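You operate a simulated robot arm through the tools that you are given. There is no shell and no other tool. Be economical: measure what you need, move in short steps, check, and stop when the job is done.

Carry out the task below with a simulated two-armed robot. There is one attempt and no reset: what you move stays moved.

JOB
Clear the fan trip with the blue button in the cream control box.
Fine: first switch the fan isolator off and try the green button; shut and lock the cream door before switching on again. Where these are worked on the way, their far stop is far enough and under half their travel is too little: cream door, fan isolator.

Only the result counts: the job must be done as asked and must still hold three seconds after the hand-in. Knocking over, shifting, dropping, spilling or breaking anything else fails it.

ROBOT AND FRAMES
Two 7-joint arms with fingered hands on one trunk, on a base that drives. Base frame: it is fixed to the floor where the robot stands at the start and does not move with it; the origin is under the middle of the robot, x ahead of it, y to its left, z up. Units: m, degrees, N and s.
The left shoulder is at the start at [0.051, 0.17, 1.289], the right one opposite. With the tool pointing down near the work surface each hand reaches from about 0.1 to 0.7 m from the robot's upright axis, wherever it stands, measured 20 degrees to its own side. Places, roughly: blue button [1.1, 0.5, 1.3]; cream catch [0.9, 0.4, 1.3]; cream door [1, 0.6, 1.3]; damper lever [1.5, 1.2, 1.1]; fan isolator [0.6, 0, 1.4]; fan screen [1, 0.6, 1.6]; green button [1.1, 0.7, 1.4]; lamp switch [0.9, 0.5, 1.4]; white control box [0.7, -0.1, 1.4]. Payload 4 kg a hand.
The tool frame of a hand sits at the grasp point between the pads (the TCP): z along the fingers, y along the line on which they close. The tips reach 0.026 m beyond it. Largest opening 0.132 m; the body of the gripper starts 0.073 m behind the TCP. The gripper is a hand of 4 fingers: y runs from the thumb to the fingers, the wrist lies at [0, 0, -0.224] in the tool frame.
Orientation is told as [roll, pitch, yaw] about the base's x, y, z axes, in that order, counted from this pose: with the fingers straight down and closing along the base's y, the tool's x points along the base's -x, its y along +y and its z along -z.

CONTROLS
- The arms move only by the tool arm_command. It takes "left_series", "right_series" or both (then of equal length, played together; a hand with none holds still); each is a list of rows, each a list of 6 numbers: the shift along the base's x, y, z in units of 200 mm (1.0 is 200 mm), then the turn, a rotation vector about the base's x, y, z in units of 120 degrees (1.0 is 120 degrees). In form: [[tx, ty, tz, rx, ry, rz], ...]. A call has 1 to 12 rows; each row is the pose to reach, as a shift and turn from the pose commanded when the call began. A call with a number of a shift or a turn outside -1 to 1 is refused whole. Rows are played at 5 a second. More than 0.05 m and 8.6 degrees between two rows, and nothing of the call is played. A pose out of reach is approached as far as the arm can. The call stops where the force on the tool passes 90 N (or 10 N more than at its start, if that is more) or the arm is blocked; 0.2 s more then pass. In this call time passes only in rows, and 0.2 s behind the last. It gives the time, the measured TCP pose, the force on the tool (base axes), the opening and the grip force at its end, in the units of the frame above (readings bear some noise), with the torque about the TCP (base axes, N m) and any sound that the robot's microphone picked up.
- Cameras (640 x 400 px; columns grow to the right, rows downward): "scene" is now at [0.1269, 0.0267, 1.5034]; the picture's right is [0.32, -0.95, 0.00], its down [-0.29, -0.10, -0.95] and it looks along [0.90, 0.31, -0.31] (base axes); focal length 214 px, centre (320, 200). "left" rides on the left gripper at [-0.073, 0.006, -0.094] in its tool frame; the picture's right is [-0.08, -1.00, 0.00], its down [0.78, -0.06, -0.62] and it looks along [0.61, -0.05, 0.79] (tool axes); focal length 230 px, centre (320, 200). "right" rides on the right gripper at [0.073, 0.006, -0.094] in its tool frame; the picture's right is [-0.08, 1.00, 0.00], its down [-0.78, -0.06, -0.62] and it looks along [-0.61, -0.05, 0.79] (tool axes); focal length 230 px, centre (320, 200). There is no depth. A picture from a camera that has moved, and an enlarged one, comes with that camera's place and axes in the base frame and with its lens. The place of the scene camera against the robot may be out by one fixed shift of up to 0.012 m in any direction.
- capture(camera): a new picture of that camera. It takes no simulated time.
- slide_trunk(by): slides the trunk up (or, below 0, down) by that many m; the arms and the scene camera ride with it, the base frame stays. It gives what a move gives, with no picture.
- steer(legs): drives the robot by 1 to 6 legs, each [ahead, left, turn to the left] in m, m and degrees, along the robot's own axes; the way and the turn of a leg run together, so that a leg with both is an arc; at most 1.5 m and 180 degrees a leg. The arms and the cameras ride along, it lands a little off, and it stops where it bumps. It gives what a move gives.
- set_fingers(finger1, finger2, finger3, thumb_bend, hand): sets how far each is bent, from 0 (flat) to 1 (curled in); at 0.3 the hand is open as for a grip, at 0.7 the pads meet at the TCP. One left out holds its place. A second passes; each finger stops where it meets its share of the squeeze, and holds until it gets a number again. It is the only way to open and close the hand. It gives what a move gives, with no picture; readings hold the bend of each and the force on the fingers (four entries, about 0 where the hand has none), thumb and palm.
- aim_head(pan, tilt): turns the head with the scene camera to pan (to the left, within 80 degrees either way) and tilt (down, from -29 to 69), counted from straight ahead of the robot. It gives what a move gives.
- inspect(camera, box): a new picture of the part [left, top, right, bottom] of that camera's present view, enlarged. It takes no simulated time.
- job_done(): hands the job in; it is judged then, once.

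Work in short steps. Places have to be worked out from the pictures, the camera data and where the tool is seen: move nearer, look again, correct. Check each grasp and each placing, and mend what went wrong. You have 120 turns and 88 pictures in all, those below and enlarged ones among them. Open the grippers and draw the arms clear of the work before you hand the job in, unless the task says otherwise; then end with one line.

The tools are called by a JSON object that holds its "method" and its "body". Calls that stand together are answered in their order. arm_command: Moves the arms, as the interface text tells. Its arguments: {"type":"object","properties":{"left_series":{"type":"array"},"right_series":{"type":"array"}},"required":[]} The other tools are called the same way: slide_trunk (by) slides the trunk up or down; set_fingers (finger1, finger2, finger3, thumb_bend, hand) moves the fingers one by one; steer (legs) drives the base; aim_head (pan, tilt) turns the head that bears the scene camera; capture (camera) takes a picture; inspect (camera, box) takes an enlarged picture of a part of a camera's view; job_done () hands the job in.

At the start:

```text
t: 0.0
left_ee_pos: [0.4424, 0.4282, 1.0001]
left_orientation: [0.0, 0.0, 0.0]
left_contact_force: [-0.1, 0.3, -0.3]
left_torque: [0.01, -0.04, -0.01]
left_opening: 0.1317
left_grip_force: 0.1
left_shape: jaw
left_bend: [0.3, 0.3, 0.3, 0.3]
left_finger forces: [0.1, 0.1, 0.0, 0.0, 0.1, 0.0]
right_ee_pos: [0.534, -0.038, 0.9994]
right_orientation: [0.0, 0.0, 0.0]
right_contact_force: [0.0, 0.2, -0.3]
right_torque: [0.03, 0.0, 0.01]
right_opening: 0.1318
right_grip_force: 0.1
right_shape: jaw
right_bend: [0.3, 0.3, 0.3, 0.3]
right_finger forces: [0.1, 0.1, 0.0, 0.0, 0.1, 0.1]
trunk travel left (down, up): [-0.3, 0.051]
robot x, y, heading: [0.0005, 0.0032, -0.2]
head pan, tilt: [18.8, 18.0]
```

scene: 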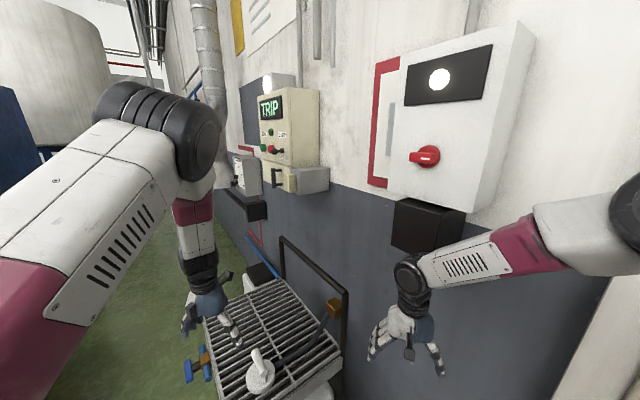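
right: 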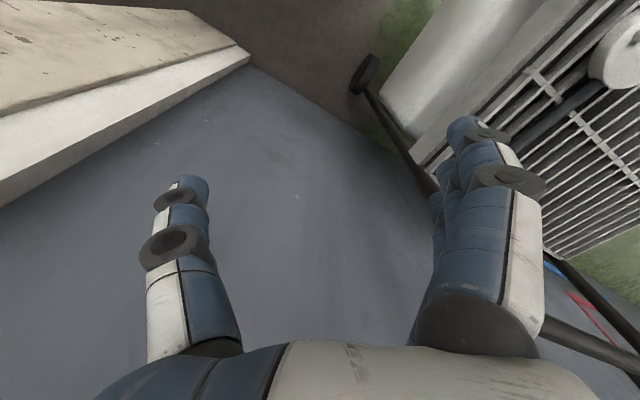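
left: 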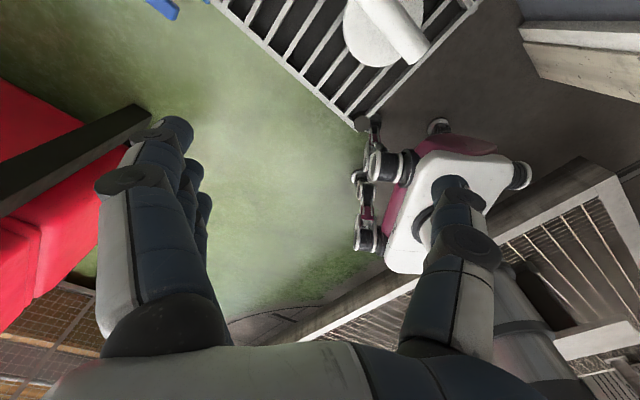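

The scene shows the cream box with a TRIP screen and a white box with a red rotary isolator. I look closer at both.

{"method": "inspect", "body": {"camera": "scene", "box": [220, 70, 340, 220]}}

{"method": "inspect", "body": {"camera": "scene", "box": [360, 20, 540, 260]}}

```text
2.67 times, centred on (280, 145) of scene
camera zoom: at [0.1269, 0.0267, 1.5034], right [0.32, -0.95, 0.0], down [-0.29, -0.1, -0.95], along [0.9, 0.31, -0.31], focal length 572 px, centre (427, 347)
```

zoom: 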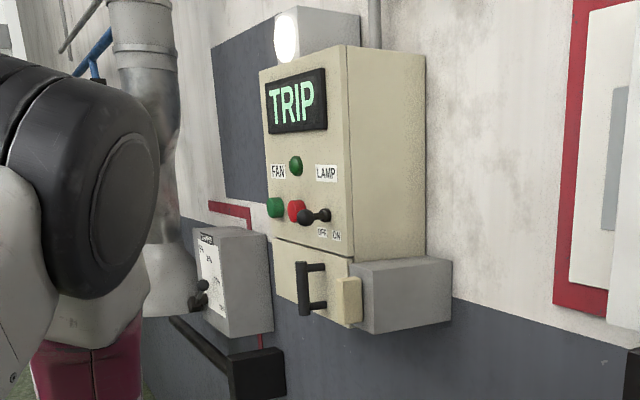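

```text
1.67 times, centred on (450, 140) of scene
camera zoom: at [0.1269, 0.0267, 1.5034], right [0.32, -0.95, 0.0], down [-0.29, -0.1, -0.95], along [0.9, 0.31, -0.31], focal length 358 px, centre (103, 300)
```

zoom: 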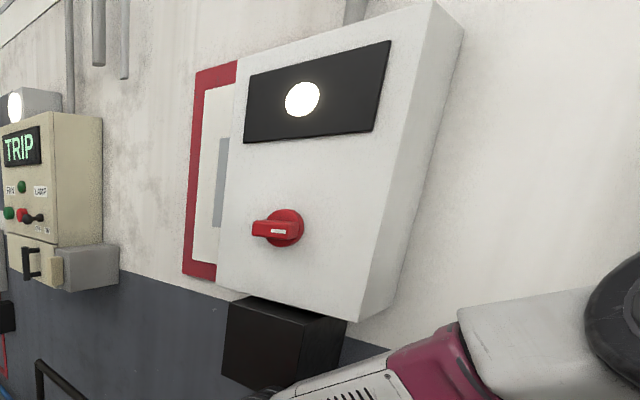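

The wall seems to run at about 47-54° from x, with its normal toward (-0.75, 0.65). Before driving, I look at what stands on the floor.

{"method": "aim_head", "body": {"pan": 30, "tilt": 55}}

{"method": "capture", "body": {"camera": "scene"}}

{"method": "aim_head", "body": {"pan": 75, "tilt": 35}}

{"method": "capture", "body": {"camera": "scene"}}

```text
t: 1.0
left_ee_pos: [0.4432, 0.4274, 0.9994]
left_orientation: [0.0, 0.0, 0.1]
left_contact_force: [0.9, 0.7, -0.2]
left_torque: [0.0, 0.04, 0.0]
left_opening: 0.1318
left_grip_force: 0.1
left_shape: jaw
left_bend: [0.3, 0.3, 0.3, 0.3]
left_finger forces: [0.1, 0.0, 0.0, 0.1, 0.0, 0.0]
right_ee_pos: [0.5336, -0.0382, 0.999]
right_orientation: [-0.1, -0.1, 0.0]
right_contact_force: [0.5, -0.5, 0.2]
right_torque: [0.02, -0.03, -0.02]
right_opening: 0.1314
right_grip_force: 0.1
right_shape: jaw
right_bend: [0.3, 0.3, 0.3, 0.3]
right_finger forces: [0.1, 0.0, 0.0, 0.1, 0.0, 0.0]
trunk travel left (down, up): [-0.3, 0.051]
robot x, y, heading: [0.0008, 0.0012, -0.1]
head pan, tilt: [30.0, 55.0]
```

```text
82 pictures are left
camera scene: at [0.101, 0.0326, 1.4481], right [0.5, -0.87, 0.0], down [-0.71, -0.41, -0.57], along [0.5, 0.29, -0.82], focal length 214 px, centre (320, 200)
```

scene: 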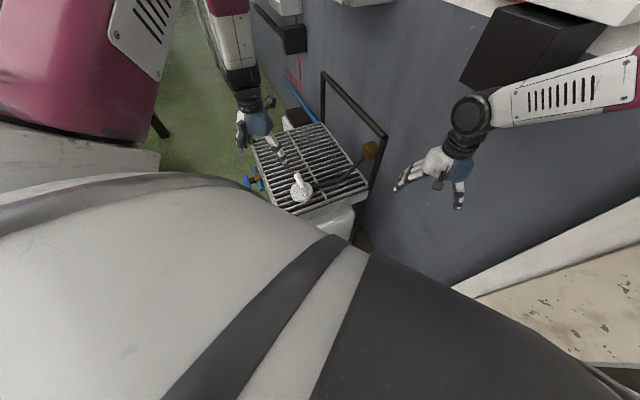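

```text
t: 2.1
left_ee_pos: [0.4429, 0.4258, 1.0001]
left_orientation: [-0.1, -0.1, 0.0]
left_contact_force: [0.8, 0.0, -0.7]
left_torque: [0.01, 0.01, -0.02]
left_opening: 0.1317
left_grip_force: 0.1
left_shape: jaw
left_bend: [0.3, 0.3, 0.3, 0.3]
left_finger forces: [0.0, 0.0, 0.0, 0.1, 0.1, 0.0]
right_ee_pos: [0.5338, -0.0389, 0.9989]
right_orientation: [0.0, -0.1, -0.1]
right_contact_force: [0.4, -0.3, 0.7]
right_torque: [0.01, -0.03, 0.0]
right_opening: 0.1319
right_grip_force: 0.1
right_shape: jaw
right_bend: [0.3, 0.3, 0.3, 0.3]
right_finger forces: [0.1, 0.0, 0.1, 0.1, 0.0, 0.0]
trunk travel left (down, up): [-0.3, 0.051]
robot x, y, heading: [-0.0028, -0.0004, -0.0]
head pan, tilt: [75.0, 35.0]
```

```text
81 pictures are left
camera scene: at [0.0615, 0.0816, 1.4763], right [0.97, -0.26, 0.0], down [-0.15, -0.55, -0.82], along [0.21, 0.79, -0.57], focal length 214 px, centre (320, 200)
```

scene: 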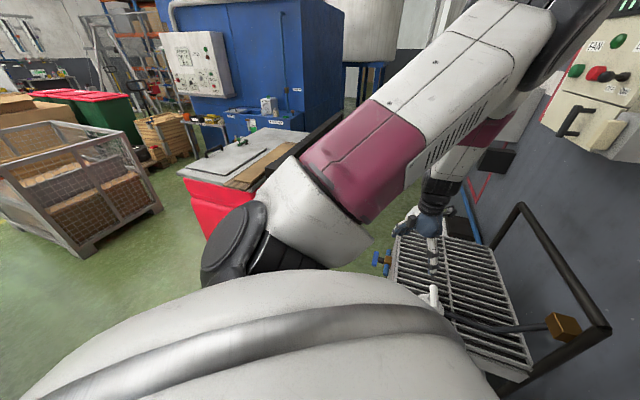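

The cart with the grating stands under the cream box, and an aisle runs beside it. I look to the right for room to turn there, then straight at the isolator.

{"method": "aim_head", "body": {"pan": -40, "tilt": 30}}

{"method": "capture", "body": {"camera": "scene"}}

```text
t: 4.1
left_ee_pos: [0.4433, 0.428, 1.0001]
left_orientation: [0.0, 0.0, -0.1]
left_contact_force: [0.1, 0.1, -0.4]
left_torque: [0.03, 0.02, 0.03]
left_opening: 0.1316
left_grip_force: 0.0
left_shape: jaw
left_bend: [0.3, 0.3, 0.3, 0.3]
left_finger forces: [0.1, 0.0, 0.0, 0.0, 0.0, 0.0]
right_ee_pos: [0.5332, -0.0395, 0.9994]
right_orientation: [0.1, -0.1, 0.0]
right_contact_force: [0.0, -0.4, -0.8]
right_torque: [-0.02, -0.01, 0.01]
right_opening: 0.1317
right_grip_force: 0.0
right_shape: jaw
right_bend: [0.3, 0.3, 0.3, 0.3]
right_finger forces: [0.0, 0.0, 0.0, 0.0, 0.1, 0.0]
trunk travel left (down, up): [-0.3, 0.051]
robot x, y, heading: [-0.0002, -0.0008, 0.1]
head pan, tilt: [-40.0, 30.0]
```

```text
80 pictures are left
camera scene: at [0.1079, -0.0615, 1.4841], right [-0.64, -0.77, 0.0], down [-0.38, 0.32, -0.87], along [0.66, -0.56, -0.5], focal length 214 px, centre (320, 200)
```

scene: 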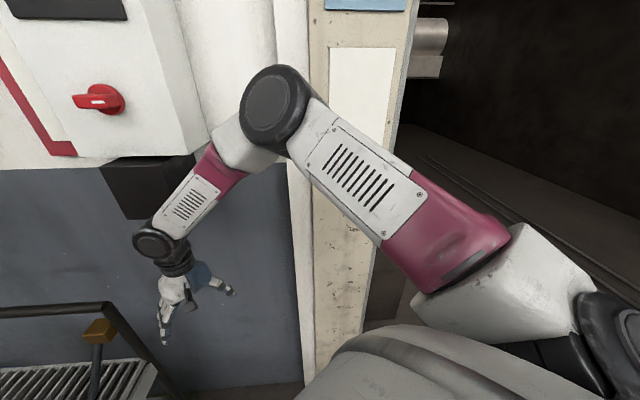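

The left arm can reach the isolator straight along the wall normal from here. I zoom in on it.

{"method": "inspect", "body": {"camera": "scene", "box": [0, 0, 210, 160]}}

{"method": "aim_head", "body": {"pan": 0, "tilt": 15}}

{"method": "capture", "body": {"camera": "scene"}}

```text
2.50 times, centred on (105, 80) of scene
camera zoom: at [0.1079, -0.0615, 1.4841], right [-0.64, -0.77, 0.0], down [-0.38, 0.32, -0.87], along [0.66, -0.56, -0.5], focal length 536 px, centre (858, 500)
```

zoom: 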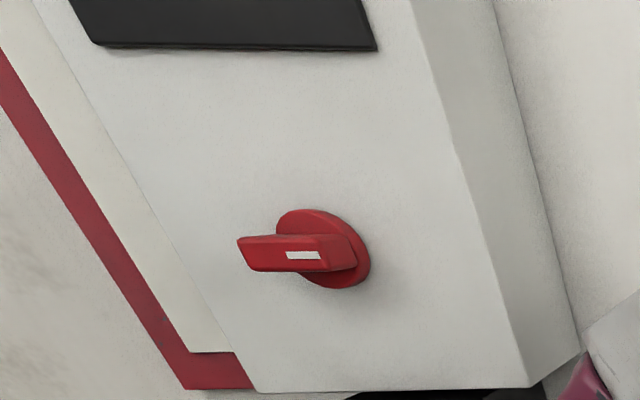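

```text
t: 5.2
left_ee_pos: [0.4435, 0.4271, 0.9996]
left_orientation: [0.0, 0.0, 0.0]
left_contact_force: [1.1, 0.4, 1.4]
left_torque: [0.0, -0.01, 0.01]
left_opening: 0.1321
left_grip_force: 0.0
left_shape: jaw
left_bend: [0.3, 0.3, 0.3, 0.3]
left_finger forces: [0.1, 0.0, 0.0, 0.0, 0.1, 0.0]
right_ee_pos: [0.5336, -0.0389, 0.9989]
right_orientation: [0.0, 0.0, 0.0]
right_contact_force: [0.2, 0.1, 0.1]
right_torque: [-0.01, 0.01, -0.02]
right_opening: 0.1318
right_grip_force: 0.0
right_shape: jaw
right_bend: [0.3, 0.3, 0.3, 0.3]
right_finger forces: [0.1, 0.1, 0.1, 0.1, 0.0, 0.0]
trunk travel left (down, up): [-0.3, 0.051]
robot x, y, heading: [-0.0028, -0.002, -0.0]
head pan, tilt: [0.0, 15.0]
```

```text
78 pictures are left
camera scene: at [0.132, -0.0035, 1.5083], right [0.0, -1.0, 0.0], down [-0.26, 0.0, -0.97], along [0.97, 0.0, -0.26], focal length 214 px, centre (320, 200)
```

scene: 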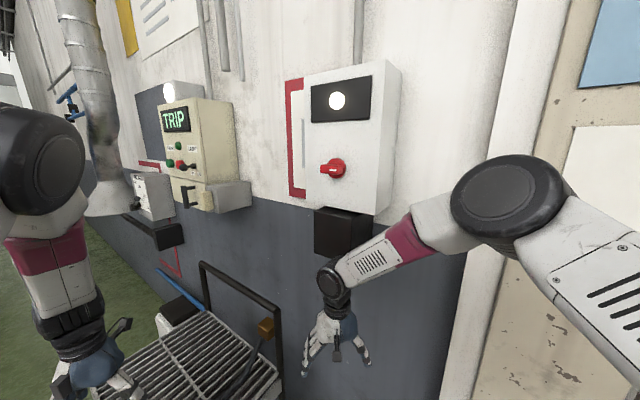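

The three views put the isolator knob at about (0.69, -0.04, 1.446), with a horizontal bar handle. I raise the left hand and tilt the fingers forward, first half.

{"method": "arm_command", "body": {"left_series": [[0.05, 0, 0.16, 0, -0.0625, 0], [0.1, 0, 0.33, 0, -0.125, 0], [0.15, 0, 0.5, 0, -0.1875, 0], [0.2, 0, 0.67, 0, -0.25, 0], [0.25, 0, 0.84, 0, -0.3125, 0], [0.3, 0, 1.0, 0, -0.375, 0]]}}

{"method": "arm_command", "body": {"left_series": [[0, 0, 0.16, 0, -0.0625, 0], [0, 0, 0.33, 0, -0.125, 0], [0, 0, 0.5, 0, -0.1875, 0], [0, 0, 0.67, 0, -0.25, 0], [0, 0, 0.84, 0, -0.3125, 0], [0, 0, 1.0, 0, -0.375, 0]]}}

```text
t: 6.6
left_ee_pos: [0.4934, 0.4217, 1.178]
left_orientation: [-1.4, -39.1, 0.0]
left_contact_force: [-0.4, -0.7, 0.0]
left_torque: [0.03, 0.01, 0.01]
left_opening: 0.1319
left_grip_force: 0.0
left_shape: jaw
left_bend: [0.3, 0.3, 0.3, 0.3]
left_finger forces: [0.0, 0.0, 0.0, 0.1, 0.0, 0.1]
left hand out of reach, approached as far as the arm can: row 6
right_ee_pos: [0.5344, -0.0395, 0.9992]
right_orientation: [0.0, 0.0, 0.0]
right_contact_force: [0.6, -0.2, 0.5]
right_torque: [0.02, 0.04, 0.01]
right_opening: 0.1317
right_grip_force: 0.2
right_shape: jaw
right_bend: [0.3, 0.3, 0.3, 0.3]
right_finger forces: [0.0, 0.0, 0.1, 0.1, 0.0, 0.0]
trunk travel left (down, up): [-0.3, 0.051]
robot x, y, heading: [-0.0004, 0.0024, 0.1]
head pan, tilt: [0.0, 15.0]
```

```text
t: 8.0
left_ee_pos: [0.496, 0.4225, 1.3794]
left_orientation: [-2.0, -84.4, 0.6]
left_contact_force: [0.9, 0.3, 0.5]
left_torque: [-0.01, 0.04, 0.02]
left_opening: 0.1321
left_grip_force: 0.0
left_shape: jaw
left_bend: [0.3, 0.3, 0.3, 0.3]
left_finger forces: [0.0, 0.0, 0.0, 0.0, 0.0, 0.0]
right_ee_pos: [0.5335, -0.0386, 1.0006]
right_orientation: [-0.1, 0.0, 0.0]
right_contact_force: [0.2, -0.7, -0.2]
right_torque: [0.01, -0.01, 0.0]
right_opening: 0.1317
right_grip_force: 0.0
right_shape: jaw
right_bend: [0.3, 0.3, 0.3, 0.3]
right_finger forces: [0.0, 0.1, 0.0, 0.1, 0.0, 0.1]
trunk travel left (down, up): [-0.3, 0.051]
robot x, y, heading: [-0.001, -0.001, 0.1]
head pan, tilt: [0.0, 15.0]
```

The hand is nearly level. Now I yaw it toward the wall normal and move to in front of the isolator.

{"method": "arm_command", "body": {"left_series": [[0, -0.2, 0.05, 0, 0, -0.058], [0, -0.4, 0.1, 0, 0, -0.117], [0, -0.6, 0.15, 0, 0, -0.175], [0, -0.8, 0.2, 0, 0, -0.233], [0, -1.0, 0.25, 0, 0, -0.292]]}}

{"method": "capture", "body": {"camera": "left"}}

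{"method": "capture", "body": {"camera": "scene"}}

```text
t: 9.2
left_ee_pos: [0.4955, 0.2226, 1.4279]
left_orientation: [-2.2, -84.1, -34.6]
left_contact_force: [-0.1, 0.0, -0.1]
left_torque: [-0.02, 0.02, -0.01]
left_opening: 0.1316
left_grip_force: 0.0
left_shape: jaw
left_bend: [0.3, 0.3, 0.3, 0.3]
left_finger forces: [0.0, 0.1, 0.0, 0.0, 0.1, 0.1]
right_ee_pos: [0.5348, -0.0389, 0.9988]
right_orientation: [0.0, 0.0, 0.0]
right_contact_force: [-0.1, -0.1, 0.0]
right_torque: [0.02, 0.01, -0.01]
right_opening: 0.1317
right_grip_force: 0.1
right_shape: jaw
right_bend: [0.3, 0.3, 0.3, 0.3]
right_finger forces: [0.0, 0.0, 0.0, 0.0, 0.0, 0.0]
trunk travel left (down, up): [-0.3, 0.051]
robot x, y, heading: [0.0029, 0.0016, -0.1]
head pan, tilt: [0.0, 15.0]
```

```text
77 pictures are left
camera left: at [0.4305, 0.2792, 1.5103], right [-0.59, -0.81, 0.08], down [-0.59, 0.36, -0.72], along [0.55, -0.47, -0.69], focal length 230 px, centre (320, 200)
```

left: 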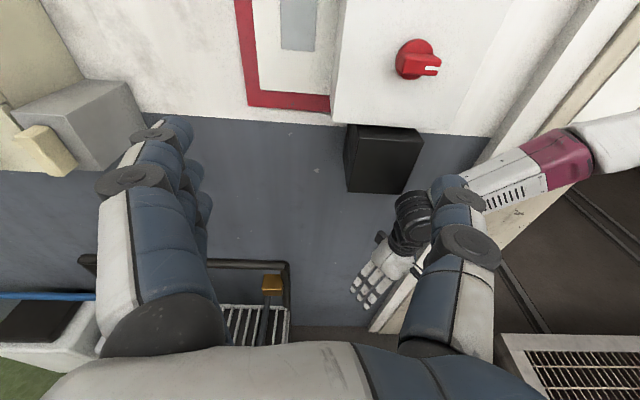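

```text
76 pictures are left
camera scene: at [0.1321, -0.0044, 1.5083], right [0.0, -1.0, 0.0], down [-0.26, 0.0, -0.97], along [0.97, 0.0, -0.26], focal length 214 px, centre (320, 200)
```

scene: 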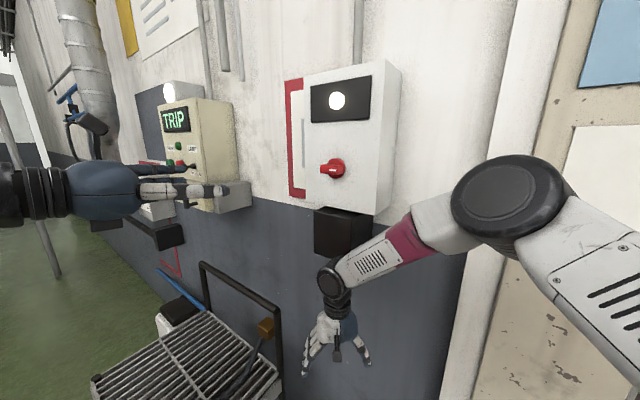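

The left and scene rays meet at about (0.638, -0.039, 1.445) for the knob, and the wall runs at 54.7°. I zoom in to read the handle and the cream box parts from this side.

{"method": "inspect", "body": {"camera": "left", "box": [360, 20, 480, 95]}}

{"method": "inspect", "body": {"camera": "scene", "box": [280, 60, 410, 220]}}

```text
5.33 times, centred on (420, 58) of left
camera zoom: at [0.4305, 0.2792, 1.5103], right [-0.59, -0.81, 0.08], down [-0.59, 0.36, -0.72], along [0.55, -0.47, -0.69], focal length 1227 px, centre (-213, 960)
```

zoom: 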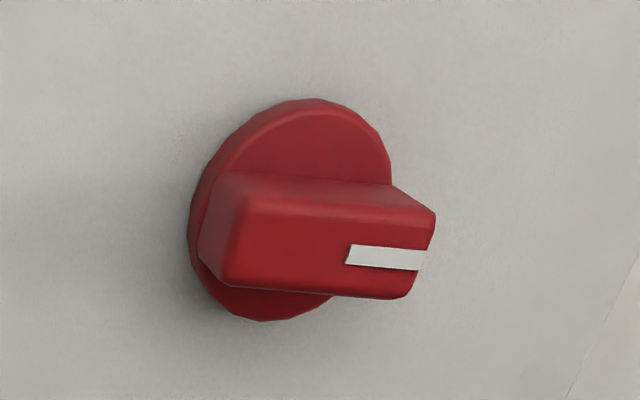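

```text
2.50 times, centred on (345, 140) of scene
camera zoom: at [0.1321, -0.0044, 1.5083], right [0.0, -1.0, 0.0], down [-0.26, 0.0, -0.97], along [0.97, 0.0, -0.26], focal length 536 px, centre (258, 350)
```

zoom: 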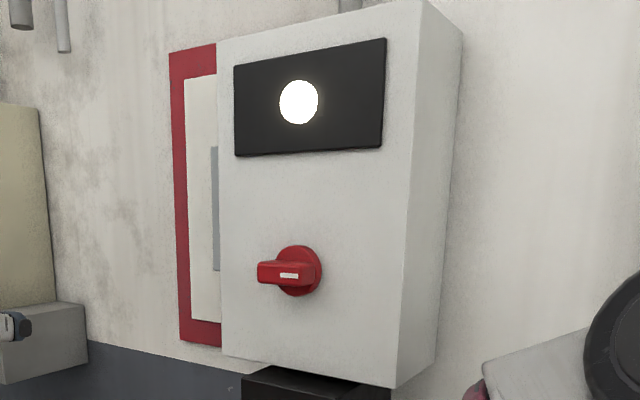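

The pointer is at 3 o'clock, and the bar measures about 55×22 mm. I move in front of the knob at a 0.15 m standoff, then roll 90° so the fingers close vertically on the bar.

{"method": "arm_command", "body": {"left_series": [[0.02, -0.2, 0.02, -0.007, -0.01, 0], [0.04, -0.4, 0.04, -0.014, -0.02, 0], [0.06, -0.6, 0.06, -0.021, -0.03, 0], [0.1, -0.87, 0.085, -0.029, -0.041, 0]]}}

{"method": "arm_command", "body": {"left_series": [[0, 0, 0, 0.0556, -0.0394, 0], [0, 0, 0, 0.1113, -0.0788, 0], [0, 0, 0, 0.1669, -0.1182, 0], [0, 0, 0, 0.2225, -0.1576, 0], [0, 0, 0, 0.2782, -0.197, 0], [0, 0, 0, 0.3338, -0.2364, 0], [0, 0, 0, 0.3895, -0.2759, 0], [0, 0, 0, 0.4451, -0.3153, 0], [0, 0, 0, 0.5007, -0.3547, 0], [0, 0, 0, 0.5564, -0.3941, 0], [0, 0, 0, 0.612, -0.4335, 0]]}}

{"method": "capture", "body": {"camera": "left"}}

{"method": "capture", "body": {"camera": "scene"}}

```text
refused: row 4 steps farther than a row can; nothing moved
```

```text
t: 11.6
left_ee_pos: [0.4944, 0.2394, 1.4256]
left_orientation: [90.6, -3.5, -118.8]
left_contact_force: [-0.6, -0.6, -0.1]
left_torque: [-0.03, 0.0, 0.03]
left_opening: 0.1319
left_grip_force: 0.1
left_shape: jaw
left_bend: [0.3, 0.3, 0.3, 0.3]
left_finger forces: [0.0, 0.0, 0.0, 0.1, 0.1, 0.0]
right_ee_pos: [0.5333, -0.0373, 1.0]
right_orientation: [0.1, 0.0, 0.0]
right_contact_force: [0.2, 0.4, 0.2]
right_torque: [0.01, 0.02, 0.03]
right_opening: 0.1319
right_grip_force: 0.2
right_shape: jaw
right_bend: [0.3, 0.3, 0.3, 0.3]
right_finger forces: [0.0, 0.0, 0.0, 0.1, 0.0, 0.0]
trunk travel left (down, up): [-0.3, 0.051]
robot x, y, heading: [0.0013, -0.0028, 0.0]
head pan, tilt: [0.0, 15.0]
```

```text
73 pictures are left
camera left: at [0.3779, 0.2212, 1.4363], right [-0.06, -0.13, -0.99], down [-0.16, 0.98, -0.12], along [0.98, 0.16, -0.08], focal length 230 px, centre (320, 200)
```

left: 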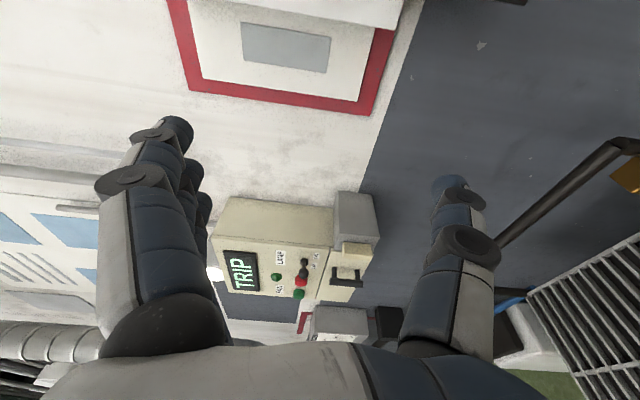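

```text
72 pictures are left
camera scene: at [0.132, -0.0034, 1.5083], right [0.0, -1.0, 0.0], down [-0.26, 0.0, -0.97], along [0.97, 0.0, -0.26], focal length 214 px, centre (320, 200)
```

scene: 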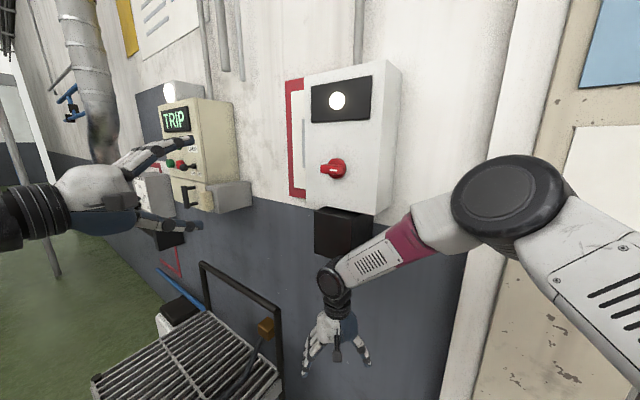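

The roll worked, but the earlier shift was refused. I shift to the standoff now in smaller rows, with a small yaw and roll correction.

{"method": "arm_command", "body": {"left_series": [[0.022, -0.19, 0.02, 0.005, -0.003, -0.011], [0.044, -0.38, 0.04, 0.009, -0.006, -0.022], [0.066, -0.57, 0.06, 0.014, -0.01, -0.033], [0.088, -0.76, 0.08, 0.018, -0.013, -0.043], [0.11, -0.955, 0.095, 0.023, -0.016, -0.054]]}}

{"method": "capture", "body": {"camera": "left"}}

{"method": "capture", "body": {"camera": "scene"}}

```text
t: 12.8
left_ee_pos: [0.5711, 0.0747, 1.4147]
left_orientation: [91.2, -0.8, -124.8]
left_contact_force: [-0.3, -0.5, 0.2]
left_torque: [-0.02, 0.0, 0.01]
left_opening: 0.1317
left_grip_force: 0.1
left_shape: jaw
left_bend: [0.3, 0.3, 0.3, 0.3]
left_finger forces: [0.0, 0.1, 0.1, 0.0, 0.0, 0.0]
left hand out of reach, approached as far as the arm can: row 1, 2, 3, 4, 5
right_ee_pos: [0.5331, -0.0394, 0.9991]
right_orientation: [0.0, -0.1, 0.0]
right_contact_force: [-0.1, 0.0, 0.1]
right_torque: [0.01, -0.02, 0.01]
right_opening: 0.1318
right_grip_force: 0.1
right_shape: jaw
right_bend: [0.3, 0.3, 0.3, 0.3]
right_finger forces: [0.1, 0.0, 0.0, 0.0, 0.0, 0.0]
trunk travel left (down, up): [-0.3, 0.051]
robot x, y, heading: [0.0027, 0.0011, 0.1]
head pan, tilt: [0.0, 15.0]
```

```text
71 pictures are left
camera left: at [0.4537, 0.0689, 1.4201], right [-0.03, -0.09, -1.0], down [-0.06, 0.99, -0.09], along [1.0, 0.06, -0.04], focal length 230 px, centre (320, 200)
```

left: 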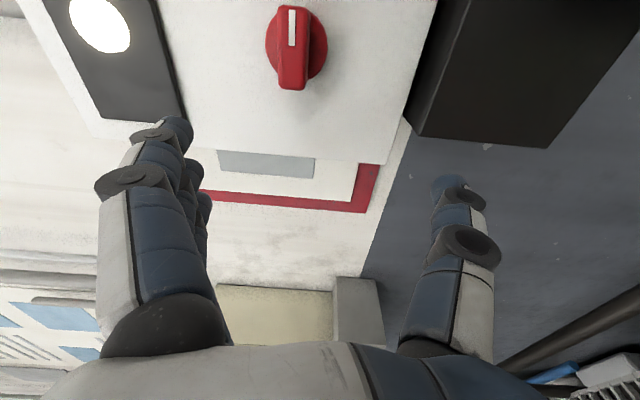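

```text
70 pictures are left
camera scene: at [0.1322, -0.0042, 1.5083], right [0.0, -1.0, 0.0], down [-0.26, 0.0, -0.97], along [0.97, 0.0, -0.26], focal length 214 px, centre (320, 200)
```

scene: 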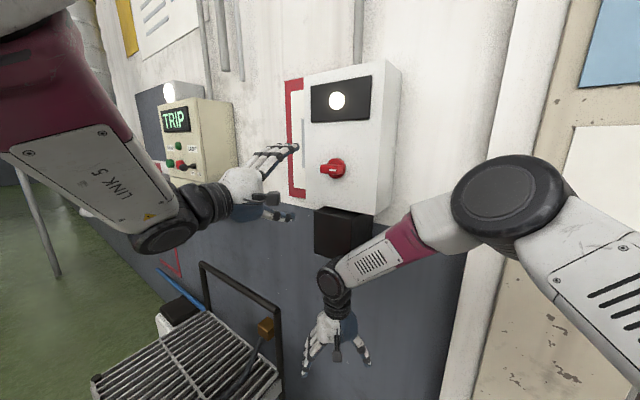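

Knob confirmed at about (0.64, -0.04, 1.443), but the left arm is folded too tightly there. I back the robot off a little.

{"method": "steer", "body": {"legs": [[-0.14, 0.06, 0]]}}

{"method": "capture", "body": {"camera": "left"}}

```text
t: 14.1
left_ee_pos: [0.4302, 0.1348, 1.4211]
left_orientation: [91.8, -0.5, -125.1]
left_contact_force: [-1.5, -0.9, -0.3]
left_torque: [-0.04, 0.01, 0.0]
left_opening: 0.1318
left_grip_force: 0.1
left_shape: jaw
left_bend: [0.3, 0.3, 0.3, 0.3]
left_finger forces: [0.0, 0.1, 0.0, 0.0, 0.0, 0.0]
right_ee_pos: [0.3953, 0.0245, 1.0002]
right_orientation: [0.0, 0.0, 0.2]
right_contact_force: [-0.5, 1.7, -0.1]
right_torque: [0.01, 0.01, 0.03]
right_opening: 0.1318
right_grip_force: 0.1
right_shape: jaw
right_bend: [0.3, 0.3, 0.3, 0.3]
right_finger forces: [0.1, 0.0, 0.1, 0.1, 0.0, 0.0]
trunk travel left (down, up): [-0.3, 0.051]
robot x, y, heading: [-0.1396, 0.0595, 0.2]
head pan, tilt: [0.0, 15.0]
```

```text
69 pictures are left
camera left: at [0.3114, 0.1291, 1.4249], right [-0.02, -0.09, -1.0], down [-0.05, 0.99, -0.09], along [1.0, 0.05, -0.03], focal length 230 px, centre (320, 200)
```

left: 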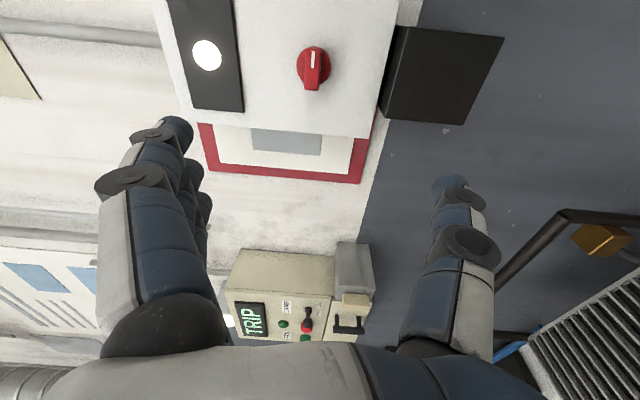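

Now there is room, so I approach along the normal to 0.12 m from the knob.

{"method": "arm_command", "body": {"left_series": [[0.14, -0.13, 0.026, 0, 0, 0], [0.28, -0.26, 0.052, 0, 0, 0], [0.41, -0.39, 0.08, 0, 0, 0], [0.55, -0.52, 0.105, 0, 0, 0]]}}

{"method": "capture", "body": {"camera": "left"}}

{"method": "capture", "body": {"camera": "scene"}}

```text
t: 15.3
left_ee_pos: [0.5495, 0.068, 1.4683]
left_orientation: [95.1, -4.3, -123.2]
left_contact_force: [0.3, -0.2, -0.1]
left_torque: [-0.04, 0.0, 0.02]
left_opening: 0.1318
left_grip_force: 0.1
left_shape: jaw
left_bend: [0.3, 0.3, 0.3, 0.3]
left_finger forces: [0.1, 0.0, 0.0, 0.0, 0.0, 0.2]
right_ee_pos: [0.3956, 0.0245, 1.0009]
right_orientation: [0.0, -0.1, 0.2]
right_contact_force: [0.0, -0.1, -1.1]
right_torque: [-0.01, -0.02, 0.0]
right_opening: 0.1318
right_grip_force: 0.1
right_shape: jaw
right_bend: [0.3, 0.3, 0.3, 0.3]
right_finger forces: [0.0, 0.0, 0.0, 0.0, 0.1, 0.0]
trunk travel left (down, up): [-0.3, 0.051]
robot x, y, heading: [-0.1403, 0.0623, 0.1]
head pan, tilt: [0.0, 15.0]
stopped in row 4 (left hand): the arm was blocked; the commanded pose is now the measured one
```

```text
68 pictures are left
camera left: at [0.431, 0.059, 1.4726], right [-0.01, -0.18, -0.98], down [-0.09, 0.98, -0.17], along [1.0, 0.08, -0.02], focal length 230 px, centre (320, 200)
```

left: 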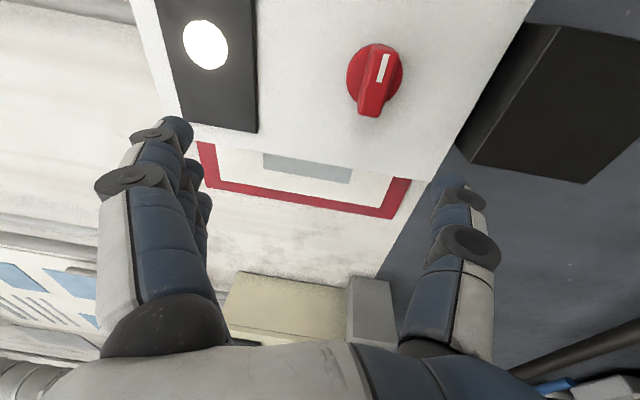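

```text
67 pictures are left
camera scene: at [-0.0065, 0.0581, 1.5084], right [0.0, -1.0, 0.0], down [-0.26, 0.0, -0.97], along [0.97, 0.0, -0.26], focal length 214 px, centre (320, 200)
```

scene: 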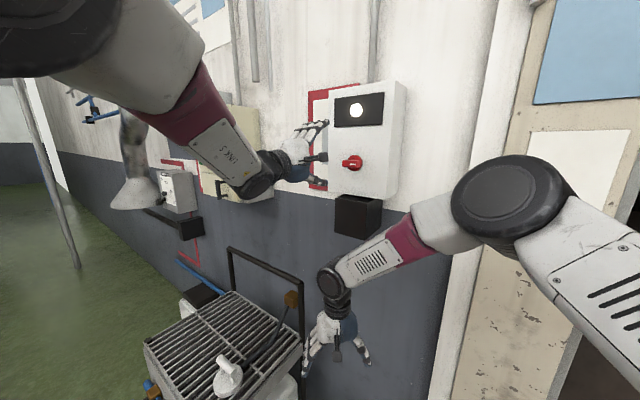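

The hand is still 0.14 m from the knob and 3 cm off axis, and the arm stopped, probably on a fast elbow swing. I correct the pose gently.

{"method": "arm_command", "body": {"left_series": [[0.007, -0.055, -0.03, 0.013, 0.004, -0.005], [0.014, -0.11, -0.06, 0.026, 0.008, -0.01], [0.02, -0.165, -0.09, 0.039, 0.012, -0.015], [0.027, -0.22, -0.125, 0.052, 0.016, -0.021]]}}

{"method": "capture", "body": {"camera": "left"}}

```text
t: 16.5
left_ee_pos: [0.5634, 0.0586, 1.4705]
left_orientation: [93.1, -3.6, -123.6]
left_contact_force: [-0.1, -0.3, -0.2]
left_torque: [0.02, 0.0, 0.0]
left_opening: 0.1318
left_grip_force: 0.0
left_shape: jaw
left_bend: [0.3, 0.3, 0.3, 0.3]
left_finger forces: [0.0, 0.0, 0.1, 0.0, 0.0, 0.0]
right_ee_pos: [0.3963, 0.0246, 0.9997]
right_orientation: [0.0, 0.0, 0.2]
right_contact_force: [-0.1, 0.8, -0.1]
right_torque: [0.0, 0.03, 0.0]
right_opening: 0.1317
right_grip_force: 0.1
right_shape: jaw
right_bend: [0.3, 0.3, 0.3, 0.3]
right_finger forces: [0.2, 0.0, 0.0, 0.0, 0.1, 0.1]
trunk travel left (down, up): [-0.3, 0.051]
robot x, y, heading: [-0.1387, 0.0611, 0.4]
head pan, tilt: [0.0, 15.0]
stopped in row 4 (left hand): the arm was blocked; the commanded pose is now the measured one
```

```text
66 pictures are left
camera left: at [0.4449, 0.0504, 1.4763], right [-0.03, -0.14, -0.99], down [-0.08, 0.99, -0.14], along [1.0, 0.08, -0.04], focal length 230 px, centre (320, 200)
```

left: 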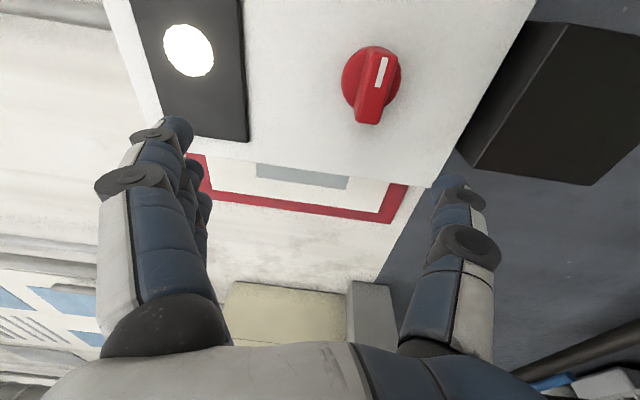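

The thumb-down posture blocks the left arm. I go back to the natural palm-down orientation and make a two-finger poker (middle finger and thumb) to push the bar round and press buttons.

{"method": "arm_command", "body": {"left_series": [[-0.1, 0.1, -0.01, -0.0556, 0.0394, 0], [-0.2, 0.2, -0.02, -0.1113, 0.0788, 0], [-0.3, 0.3, -0.03, -0.1669, 0.1182, 0], [-0.4, 0.4, -0.04, -0.2225, 0.1576, 0], [-0.4, 0.4, -0.05, -0.2782, 0.197, 0], [-0.4, 0.4, -0.06, -0.3338, 0.2364, 0], [-0.4, 0.4, -0.07, -0.3895, 0.2759, 0], [-0.4, 0.4, -0.08, -0.4451, 0.3153, 0], [-0.4, 0.4, -0.09, -0.5007, 0.3547, 0], [-0.4, 0.4, -0.1, -0.5564, 0.3941, 0], [-0.4, 0.4, -0.1, -0.612, 0.4335, 0]]}}

{"method": "set_fingers", "body": {"hand": "left", "finger1": 1, "finger2": 0.7, "finger3": 1, "thumb_bend": 0.7}}

{"method": "capture", "body": {"camera": "left"}}

```text
t: 18.9
left_ee_pos: [0.4817, 0.1344, 1.4475]
left_orientation: [-62.1, -86.4, 29.5]
left_contact_force: [0.0, 0.3, 1.3]
left_torque: [0.0, 0.02, 0.02]
left_opening: 0.1316
left_grip_force: 0.1
left_shape: jaw
left_bend: [0.3, 0.3, 0.3, 0.3]
left_finger forces: [0.1, 0.0, 0.0, 0.1, 0.1, 0.1]
right_ee_pos: [0.3954, 0.0234, 0.9997]
right_orientation: [0.0, 0.0, 0.2]
right_contact_force: [0.1, -0.5, 0.3]
right_torque: [0.01, -0.03, 0.0]
right_opening: 0.1319
right_grip_force: 0.0
right_shape: jaw
right_bend: [0.3, 0.3, 0.3, 0.3]
right_finger forces: [0.0, 0.0, 0.1, 0.1, 0.0, 0.0]
trunk travel left (down, up): [-0.3, 0.051]
robot x, y, heading: [-0.1394, 0.0628, -0.0]
head pan, tilt: [0.0, 15.0]
```

```text
t: 19.9
left_ee_pos: [0.4815, 0.1343, 1.4482]
left_orientation: [-61.3, -86.6, 28.8]
left_contact_force: [-1.2, -0.2, 0.0]
left_torque: [0.02, -0.01, 0.0]
left_opening: 0.0388
left_grip_force: 0.0
left_shape: fingers
left_bend: [1.0, 0.7, 1.0, 0.7]
left_finger forces: [0.1, 0.0, 0.0, 0.0, 0.1, 0.0]
right_ee_pos: [0.3958, 0.0239, 0.9999]
right_orientation: [0.0, 0.0, 0.3]
right_contact_force: [0.2, -0.6, -1.0]
right_torque: [0.0, -0.02, -0.01]
right_opening: 0.1315
right_grip_force: 0.0
right_shape: jaw
right_bend: [0.3, 0.3, 0.3, 0.3]
right_finger forces: [0.0, 0.0, 0.1, 0.0, 0.1, 0.0]
trunk travel left (down, up): [-0.3, 0.051]
robot x, y, heading: [-0.1358, 0.0621, 0.2]
head pan, tilt: [0.0, 15.0]
```

```text
65 pictures are left
camera left: at [0.4102, 0.1924, 1.5241], right [-0.53, -0.84, 0.13], down [-0.59, 0.26, -0.76], along [0.6, -0.48, -0.63], focal length 230 px, centre (320, 200)
```

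left: 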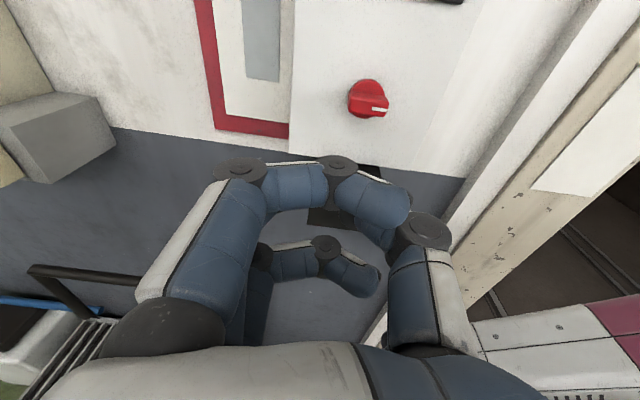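

The curled fingers bulge too much around the pinch. I try a single extended finger1 with the rest curled.

{"method": "set_fingers", "body": {"hand": "left", "finger1": 0.3, "finger2": 1, "finger3": 1, "thumb_bend": 1}}

{"method": "capture", "body": {"camera": "left"}}

{"method": "capture", "body": {"camera": "scene"}}

```text
t: 20.9
left_ee_pos: [0.4828, 0.1337, 1.4472]
left_orientation: [-61.1, -86.5, 28.7]
left_contact_force: [-0.4, -0.7, -0.2]
left_torque: [0.0, -0.01, 0.01]
left_opening: 0.0525
left_grip_force: 0.1
left_shape: fingers
left_bend: [0.3, 0.94, 1.0, 1.0]
left_finger forces: [0.0, 0.0, 0.0, 0.1, 0.0, 0.1]
right_ee_pos: [0.3963, 0.0239, 1.0006]
right_orientation: [0.1, 0.0, 0.1]
right_contact_force: [0.1, 0.4, -0.4]
right_torque: [0.0, -0.01, -0.02]
right_opening: 0.1318
right_grip_force: 0.1
right_shape: jaw
right_bend: [0.3, 0.3, 0.3, 0.3]
right_finger forces: [0.0, 0.0, 0.1, 0.0, 0.0, 0.1]
trunk travel left (down, up): [-0.3, 0.051]
robot x, y, heading: [-0.1351, 0.0583, 0.2]
head pan, tilt: [0.0, 15.0]
```

```text
64 pictures are left
camera left: at [0.4102, 0.1923, 1.5241], right [-0.53, -0.84, 0.13], down [-0.59, 0.26, -0.76], along [0.6, -0.48, -0.63], focal length 230 px, centre (320, 200)
```

left: 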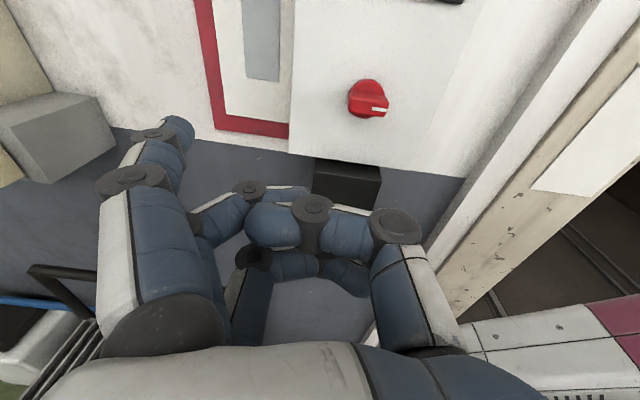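

```text
63 pictures are left
camera scene: at [-0.0058, 0.0575, 1.5083], right [0.0, -1.0, 0.0], down [-0.26, 0.0, -0.97], along [0.97, 0.0, -0.26], focal length 214 px, centre (320, 200)
```

scene: 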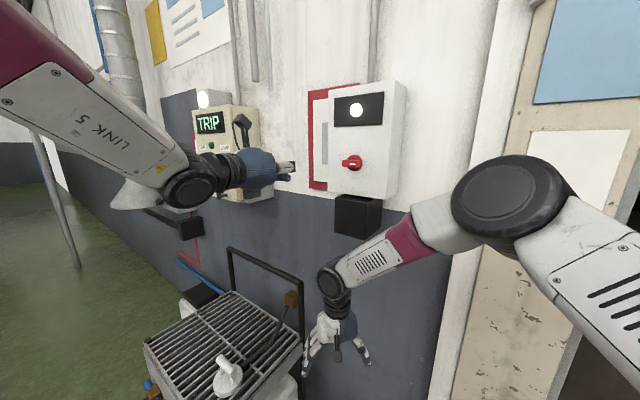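

Finger1's tip sits at about (-0.024, 0.076, 0.026) in the tool frame, so it is now near (0.547, 0.185, 1.466). I bring it below and in front of the bar's right end, in two stages.

{"method": "arm_command", "body": {"left_series": [[0.02, -0.2, -0.07, 0, 0, 0], [0.04, -0.4, -0.14, 0, 0, 0], [0.06, -0.6, -0.21, 0, 0, 0], [0.09, -0.8, -0.29, 0, 0, 0]]}}

{"method": "capture", "body": {"camera": "left"}}

```text
t: 22.1
left_ee_pos: [0.5131, 0.0101, 1.4292]
left_orientation: [-102.1, -82.4, 70.8]
left_contact_force: [-1.4, -0.4, -0.1]
left_torque: [-0.02, -0.03, 0.03]
left_opening: 0.0524
left_grip_force: 0.2
left_shape: fingers
left_bend: [0.3, 0.94, 1.0, 1.0]
left_finger forces: [0.0, 0.1, 0.0, 0.0, 0.1, 0.1]
left hand out of reach, approached as far as the arm can: row 4
right_ee_pos: [0.3949, 0.0249, 1.0004]
right_orientation: [0.0, 0.0, 0.2]
right_contact_force: [-0.1, -0.3, -0.9]
right_torque: [-0.01, 0.01, 0.01]
right_opening: 0.1319
right_grip_force: 0.1
right_shape: jaw
right_bend: [0.3, 0.3, 0.3, 0.3]
right_finger forces: [0.0, 0.1, 0.0, 0.0, 0.1, 0.0]
trunk travel left (down, up): [-0.3, 0.051]
robot x, y, heading: [-0.1369, 0.0625, 0.2]
head pan, tilt: [0.0, 15.0]
stopped in row 4 (left hand): the arm was blocked; the commanded pose is now the measured one
```

```text
62 pictures are left
camera left: at [0.4386, 0.0726, 1.4997], right [-0.51, -0.84, 0.2], down [-0.59, 0.17, -0.79], along [0.62, -0.52, -0.58], focal length 230 px, centre (320, 200)
```

left: 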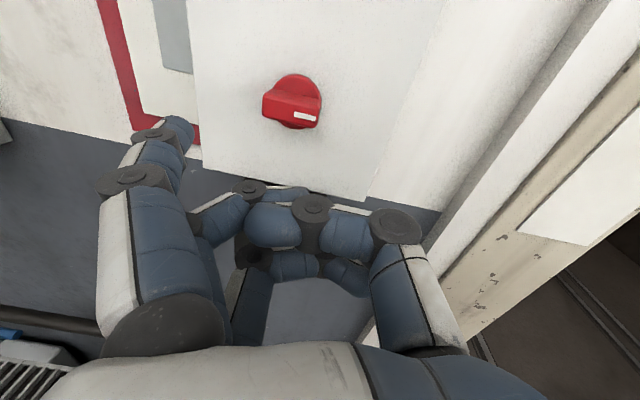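

The left arm jams when it crosses to the right. I retract it, then turn the robot to face the wall so the knob lies in front of the left shoulder.

{"method": "arm_command", "body": {"left_series": [[-0.13, 0.17, 0.0, 0, 0, 0], [-0.26, 0.34, 0.0, 0, 0, 0], [-0.4, 0.5, 0.0, 0, 0, 0], [-0.52, 0.66, 0, 0, 0, 0]]}}

{"method": "steer", "body": {"legs": [[0, 0, -35]]}}

{"method": "aim_head", "body": {"pan": 15, "tilt": 15}}

{"method": "capture", "body": {"camera": "scene"}}

```text
t: 23.1
left_ee_pos: [0.4079, 0.1377, 1.4278]
left_orientation: [-101.1, -82.9, 69.6]
left_contact_force: [0.5, 0.4, 1.1]
left_torque: [-0.03, 0.0, 0.0]
left_opening: 0.0523
left_grip_force: 0.1
left_shape: fingers
left_bend: [0.3, 0.94, 1.0, 1.0]
left_finger forces: [0.0, 0.0, 0.0, 0.0, 0.0, 0.0]
right_ee_pos: [0.3962, 0.0252, 0.9983]
right_orientation: [-0.1, -0.1, 0.2]
right_contact_force: [0.4, -0.5, 0.1]
right_torque: [-0.03, 0.02, -0.03]
right_opening: 0.1319
right_grip_force: 0.0
right_shape: jaw
right_bend: [0.3, 0.3, 0.3, 0.3]
right_finger forces: [0.0, 0.0, 0.0, 0.0, 0.0, 0.1]
trunk travel left (down, up): [-0.3, 0.051]
robot x, y, heading: [-0.137, 0.0594, 0.2]
head pan, tilt: [0.0, 15.0]
```

```text
t: 25.2
left_ee_pos: [0.3555, -0.185, 1.4263]
left_orientation: [-100.5, -82.8, 34.8]
left_contact_force: [-0.5, -0.1, -0.1]
left_torque: [0.0, 0.01, 0.0]
left_opening: 0.0522
left_grip_force: 0.0
left_shape: fingers
left_bend: [0.3, 0.94, 1.0, 1.0]
left_finger forces: [0.1, 0.1, 0.1, 0.0, 0.0, 0.0]
right_ee_pos: [0.2821, -0.2716, 0.998]
right_orientation: [0.0, 0.0, -34.2]
right_contact_force: [0.6, 0.4, -0.5]
right_torque: [0.0, 0.01, 0.0]
right_opening: 0.1317
right_grip_force: 0.0
right_shape: jaw
right_bend: [0.3, 0.3, 0.3, 0.3]
right_finger forces: [0.1, 0.0, 0.0, 0.1, 0.0, 0.0]
trunk travel left (down, up): [-0.3, 0.051]
robot x, y, heading: [-0.1368, 0.0623, -34.2]
head pan, tilt: [0.0, 15.0]
```

```text
t: 26.0
left_ee_pos: [0.3562, -0.1858, 1.4267]
left_orientation: [-100.7, -83.0, 34.8]
left_contact_force: [0.2, -0.2, 1.0]
left_torque: [-0.02, -0.01, -0.02]
left_opening: 0.0523
left_grip_force: 0.0
left_shape: fingers
left_bend: [0.3, 0.94, 1.0, 1.0]
left_finger forces: [0.0, 0.0, 0.0, 0.0, 0.0, 0.0]
right_ee_pos: [0.2821, -0.2718, 0.9995]
right_orientation: [-0.1, 0.0, -34.2]
right_contact_force: [0.2, -0.2, 0.2]
right_torque: [0.0, -0.01, 0.02]
right_opening: 0.1319
right_grip_force: 0.1
right_shape: jaw
right_bend: [0.3, 0.3, 0.3, 0.3]
right_finger forces: [0.0, 0.0, 0.0, 0.0, 0.1, 0.0]
trunk travel left (down, up): [-0.3, 0.051]
robot x, y, heading: [-0.1375, 0.0604, -34.3]
head pan, tilt: [15.0, 15.0]
```

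```text
61 pictures are left
camera scene: at [-0.018, 0.0031, 1.5083], right [-0.33, -0.94, 0.0], down [-0.24, 0.09, -0.97], along [0.91, -0.32, -0.26], focal length 214 px, centre (320, 200)
```

scene: 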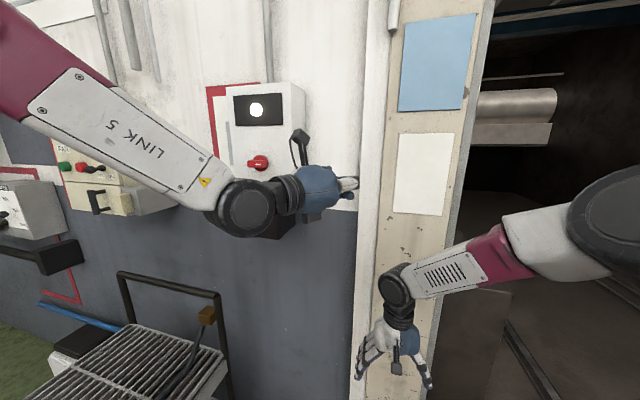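

The robot faces the wall. I yaw the hand back to the wall normal and place the fingertip 6 cm in front of and below the bar's right end.

{"method": "arm_command", "body": {"left_series": [[0.16, 0.118, -0.043, 0.01, -0.007, 0.051], [0.32, 0.236, -0.086, 0.019, -0.013, 0.102], [0.48, 0.354, -0.129, 0.029, -0.02, 0.152], [0.64, 0.472, -0.172, 0.038, -0.027, 0.203], [0.805, 0.59, -0.215, 0.048, -0.034, 0.254]]}}

{"method": "capture", "body": {"camera": "left"}}

{"method": "capture", "body": {"camera": "scene"}}

```text
t: 27.2
left_ee_pos: [0.5282, -0.0504, 1.3884]
left_orientation: [-89.5, -85.4, 55.1]
left_contact_force: [-0.5, 0.2, 0.1]
left_torque: [0.02, -0.01, -0.06]
left_opening: 0.0525
left_grip_force: 0.0
left_shape: fingers
left_bend: [0.3, 0.94, 1.0, 1.0]
left_finger forces: [0.0, 0.1, 0.1, 0.0, 0.0, 0.1]
left hand out of reach, approached as far as the arm can: row 2, 3
right_ee_pos: [0.2837, -0.2699, 0.9988]
right_orientation: [0.0, 0.1, -34.2]
right_contact_force: [0.4, 0.9, -0.1]
right_torque: [-0.04, 0.01, 0.0]
right_opening: 0.1318
right_grip_force: 0.0
right_shape: jaw
right_bend: [0.3, 0.3, 0.3, 0.3]
right_finger forces: [0.0, 0.1, 0.0, 0.1, 0.0, 0.0]
trunk travel left (down, up): [-0.3, 0.051]
robot x, y, heading: [-0.1385, 0.0594, -34.3]
head pan, tilt: [15.0, 15.0]
```

```text
60 pictures are left
camera left: at [0.4587, 0.0131, 1.4622], right [-0.56, -0.82, 0.16], down [-0.58, 0.25, -0.78], along [0.59, -0.52, -0.61], focal length 230 px, centre (320, 200)
```

left: 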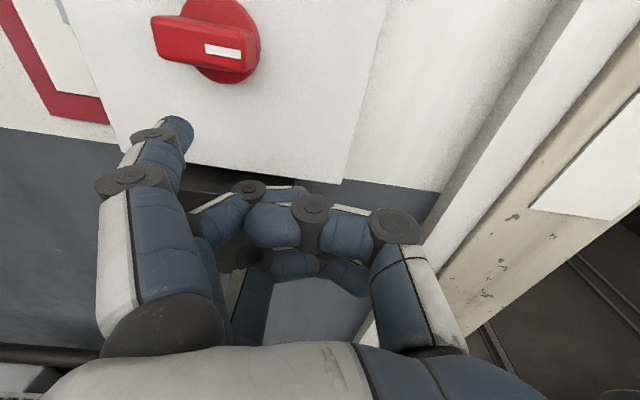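

```text
59 pictures are left
camera scene: at [-0.0159, 0.0043, 1.5082], right [-0.33, -0.94, 0.0], down [-0.25, 0.08, -0.97], along [0.91, -0.32, -0.26], focal length 214 px, centre (320, 200)
```

scene: 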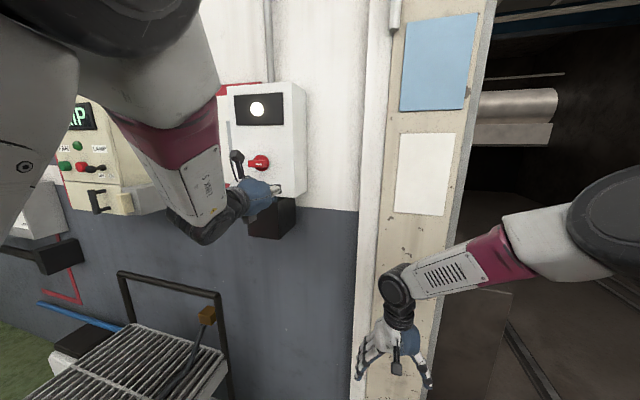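

The tip is at about (0.593, -0.001, 1.406), 6 cm out and 3 cm too far left. I shift it right, then forward beside the knob under the bar's right end.

{"method": "arm_command", "body": {"left_series": [[-0.04, -0.055, 0, 0, 0, 0], [-0.078, -0.11, 0, 0, 0, 0], [-0.01, -0.158, 0, 0, 0, 0], [0.058, -0.207, 0, 0, 0, 0], [0.127, -0.255, 0, 0, 0, 0]]}}

{"method": "capture", "body": {"camera": "left"}}

{"method": "inspect", "body": {"camera": "scene", "box": [200, 80, 320, 240]}}

```text
t: 28.4
left_ee_pos: [0.5625, -0.084, 1.4011]
left_orientation: [-84.1, -85.7, 49.7]
left_contact_force: [0.5, -0.1, 0.3]
left_torque: [-0.01, -0.02, 0.02]
left_opening: 0.0523
left_grip_force: 0.0
left_shape: fingers
left_bend: [0.3, 0.94, 1.0, 1.0]
left_finger forces: [0.1, 0.1, 0.0, 0.0, 0.0, 0.0]
left hand out of reach, approached as far as the arm can: row 1, 2, 3, 4, 5
right_ee_pos: [0.2815, -0.2722, 0.999]
right_orientation: [0.0, 0.0, -34.2]
right_contact_force: [-0.1, -0.7, 0.0]
right_torque: [0.0, -0.01, 0.04]
right_opening: 0.1318
right_grip_force: 0.1
right_shape: jaw
right_bend: [0.3, 0.3, 0.3, 0.3]
right_finger forces: [0.1, 0.0, 0.1, 0.0, 0.1, 0.0]
trunk travel left (down, up): [-0.3, 0.051]
robot x, y, heading: [-0.1417, 0.0612, -34.2]
head pan, tilt: [15.0, 15.0]
```

```text
58 pictures are left
camera left: at [0.4925, -0.0212, 1.4755], right [-0.56, -0.82, 0.15], down [-0.58, 0.25, -0.77], along [0.59, -0.52, -0.62], focal length 230 px, centre (320, 200)
```

left: 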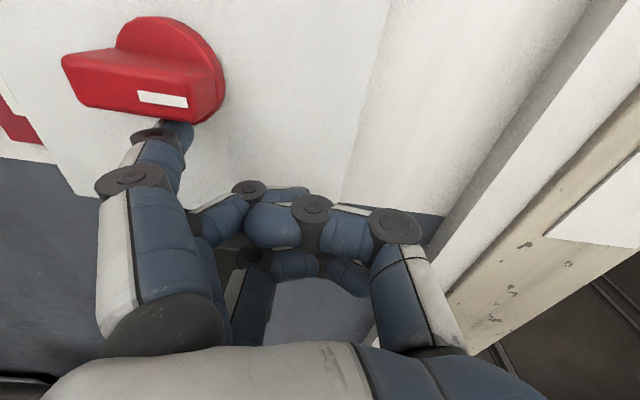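

```text
2.50 times, centred on (260, 160) of scene
camera zoom: at [-0.018, 0.0025, 1.5083], right [-0.33, -0.94, 0.0], down [-0.24, 0.09, -0.97], along [0.91, -0.32, -0.26], focal length 536 px, centre (470, 300)
```

zoom: 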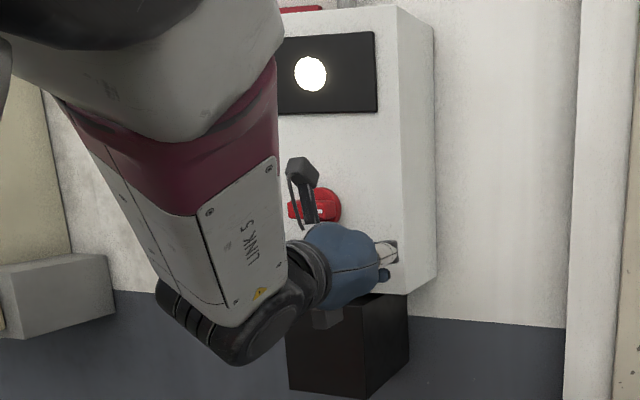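

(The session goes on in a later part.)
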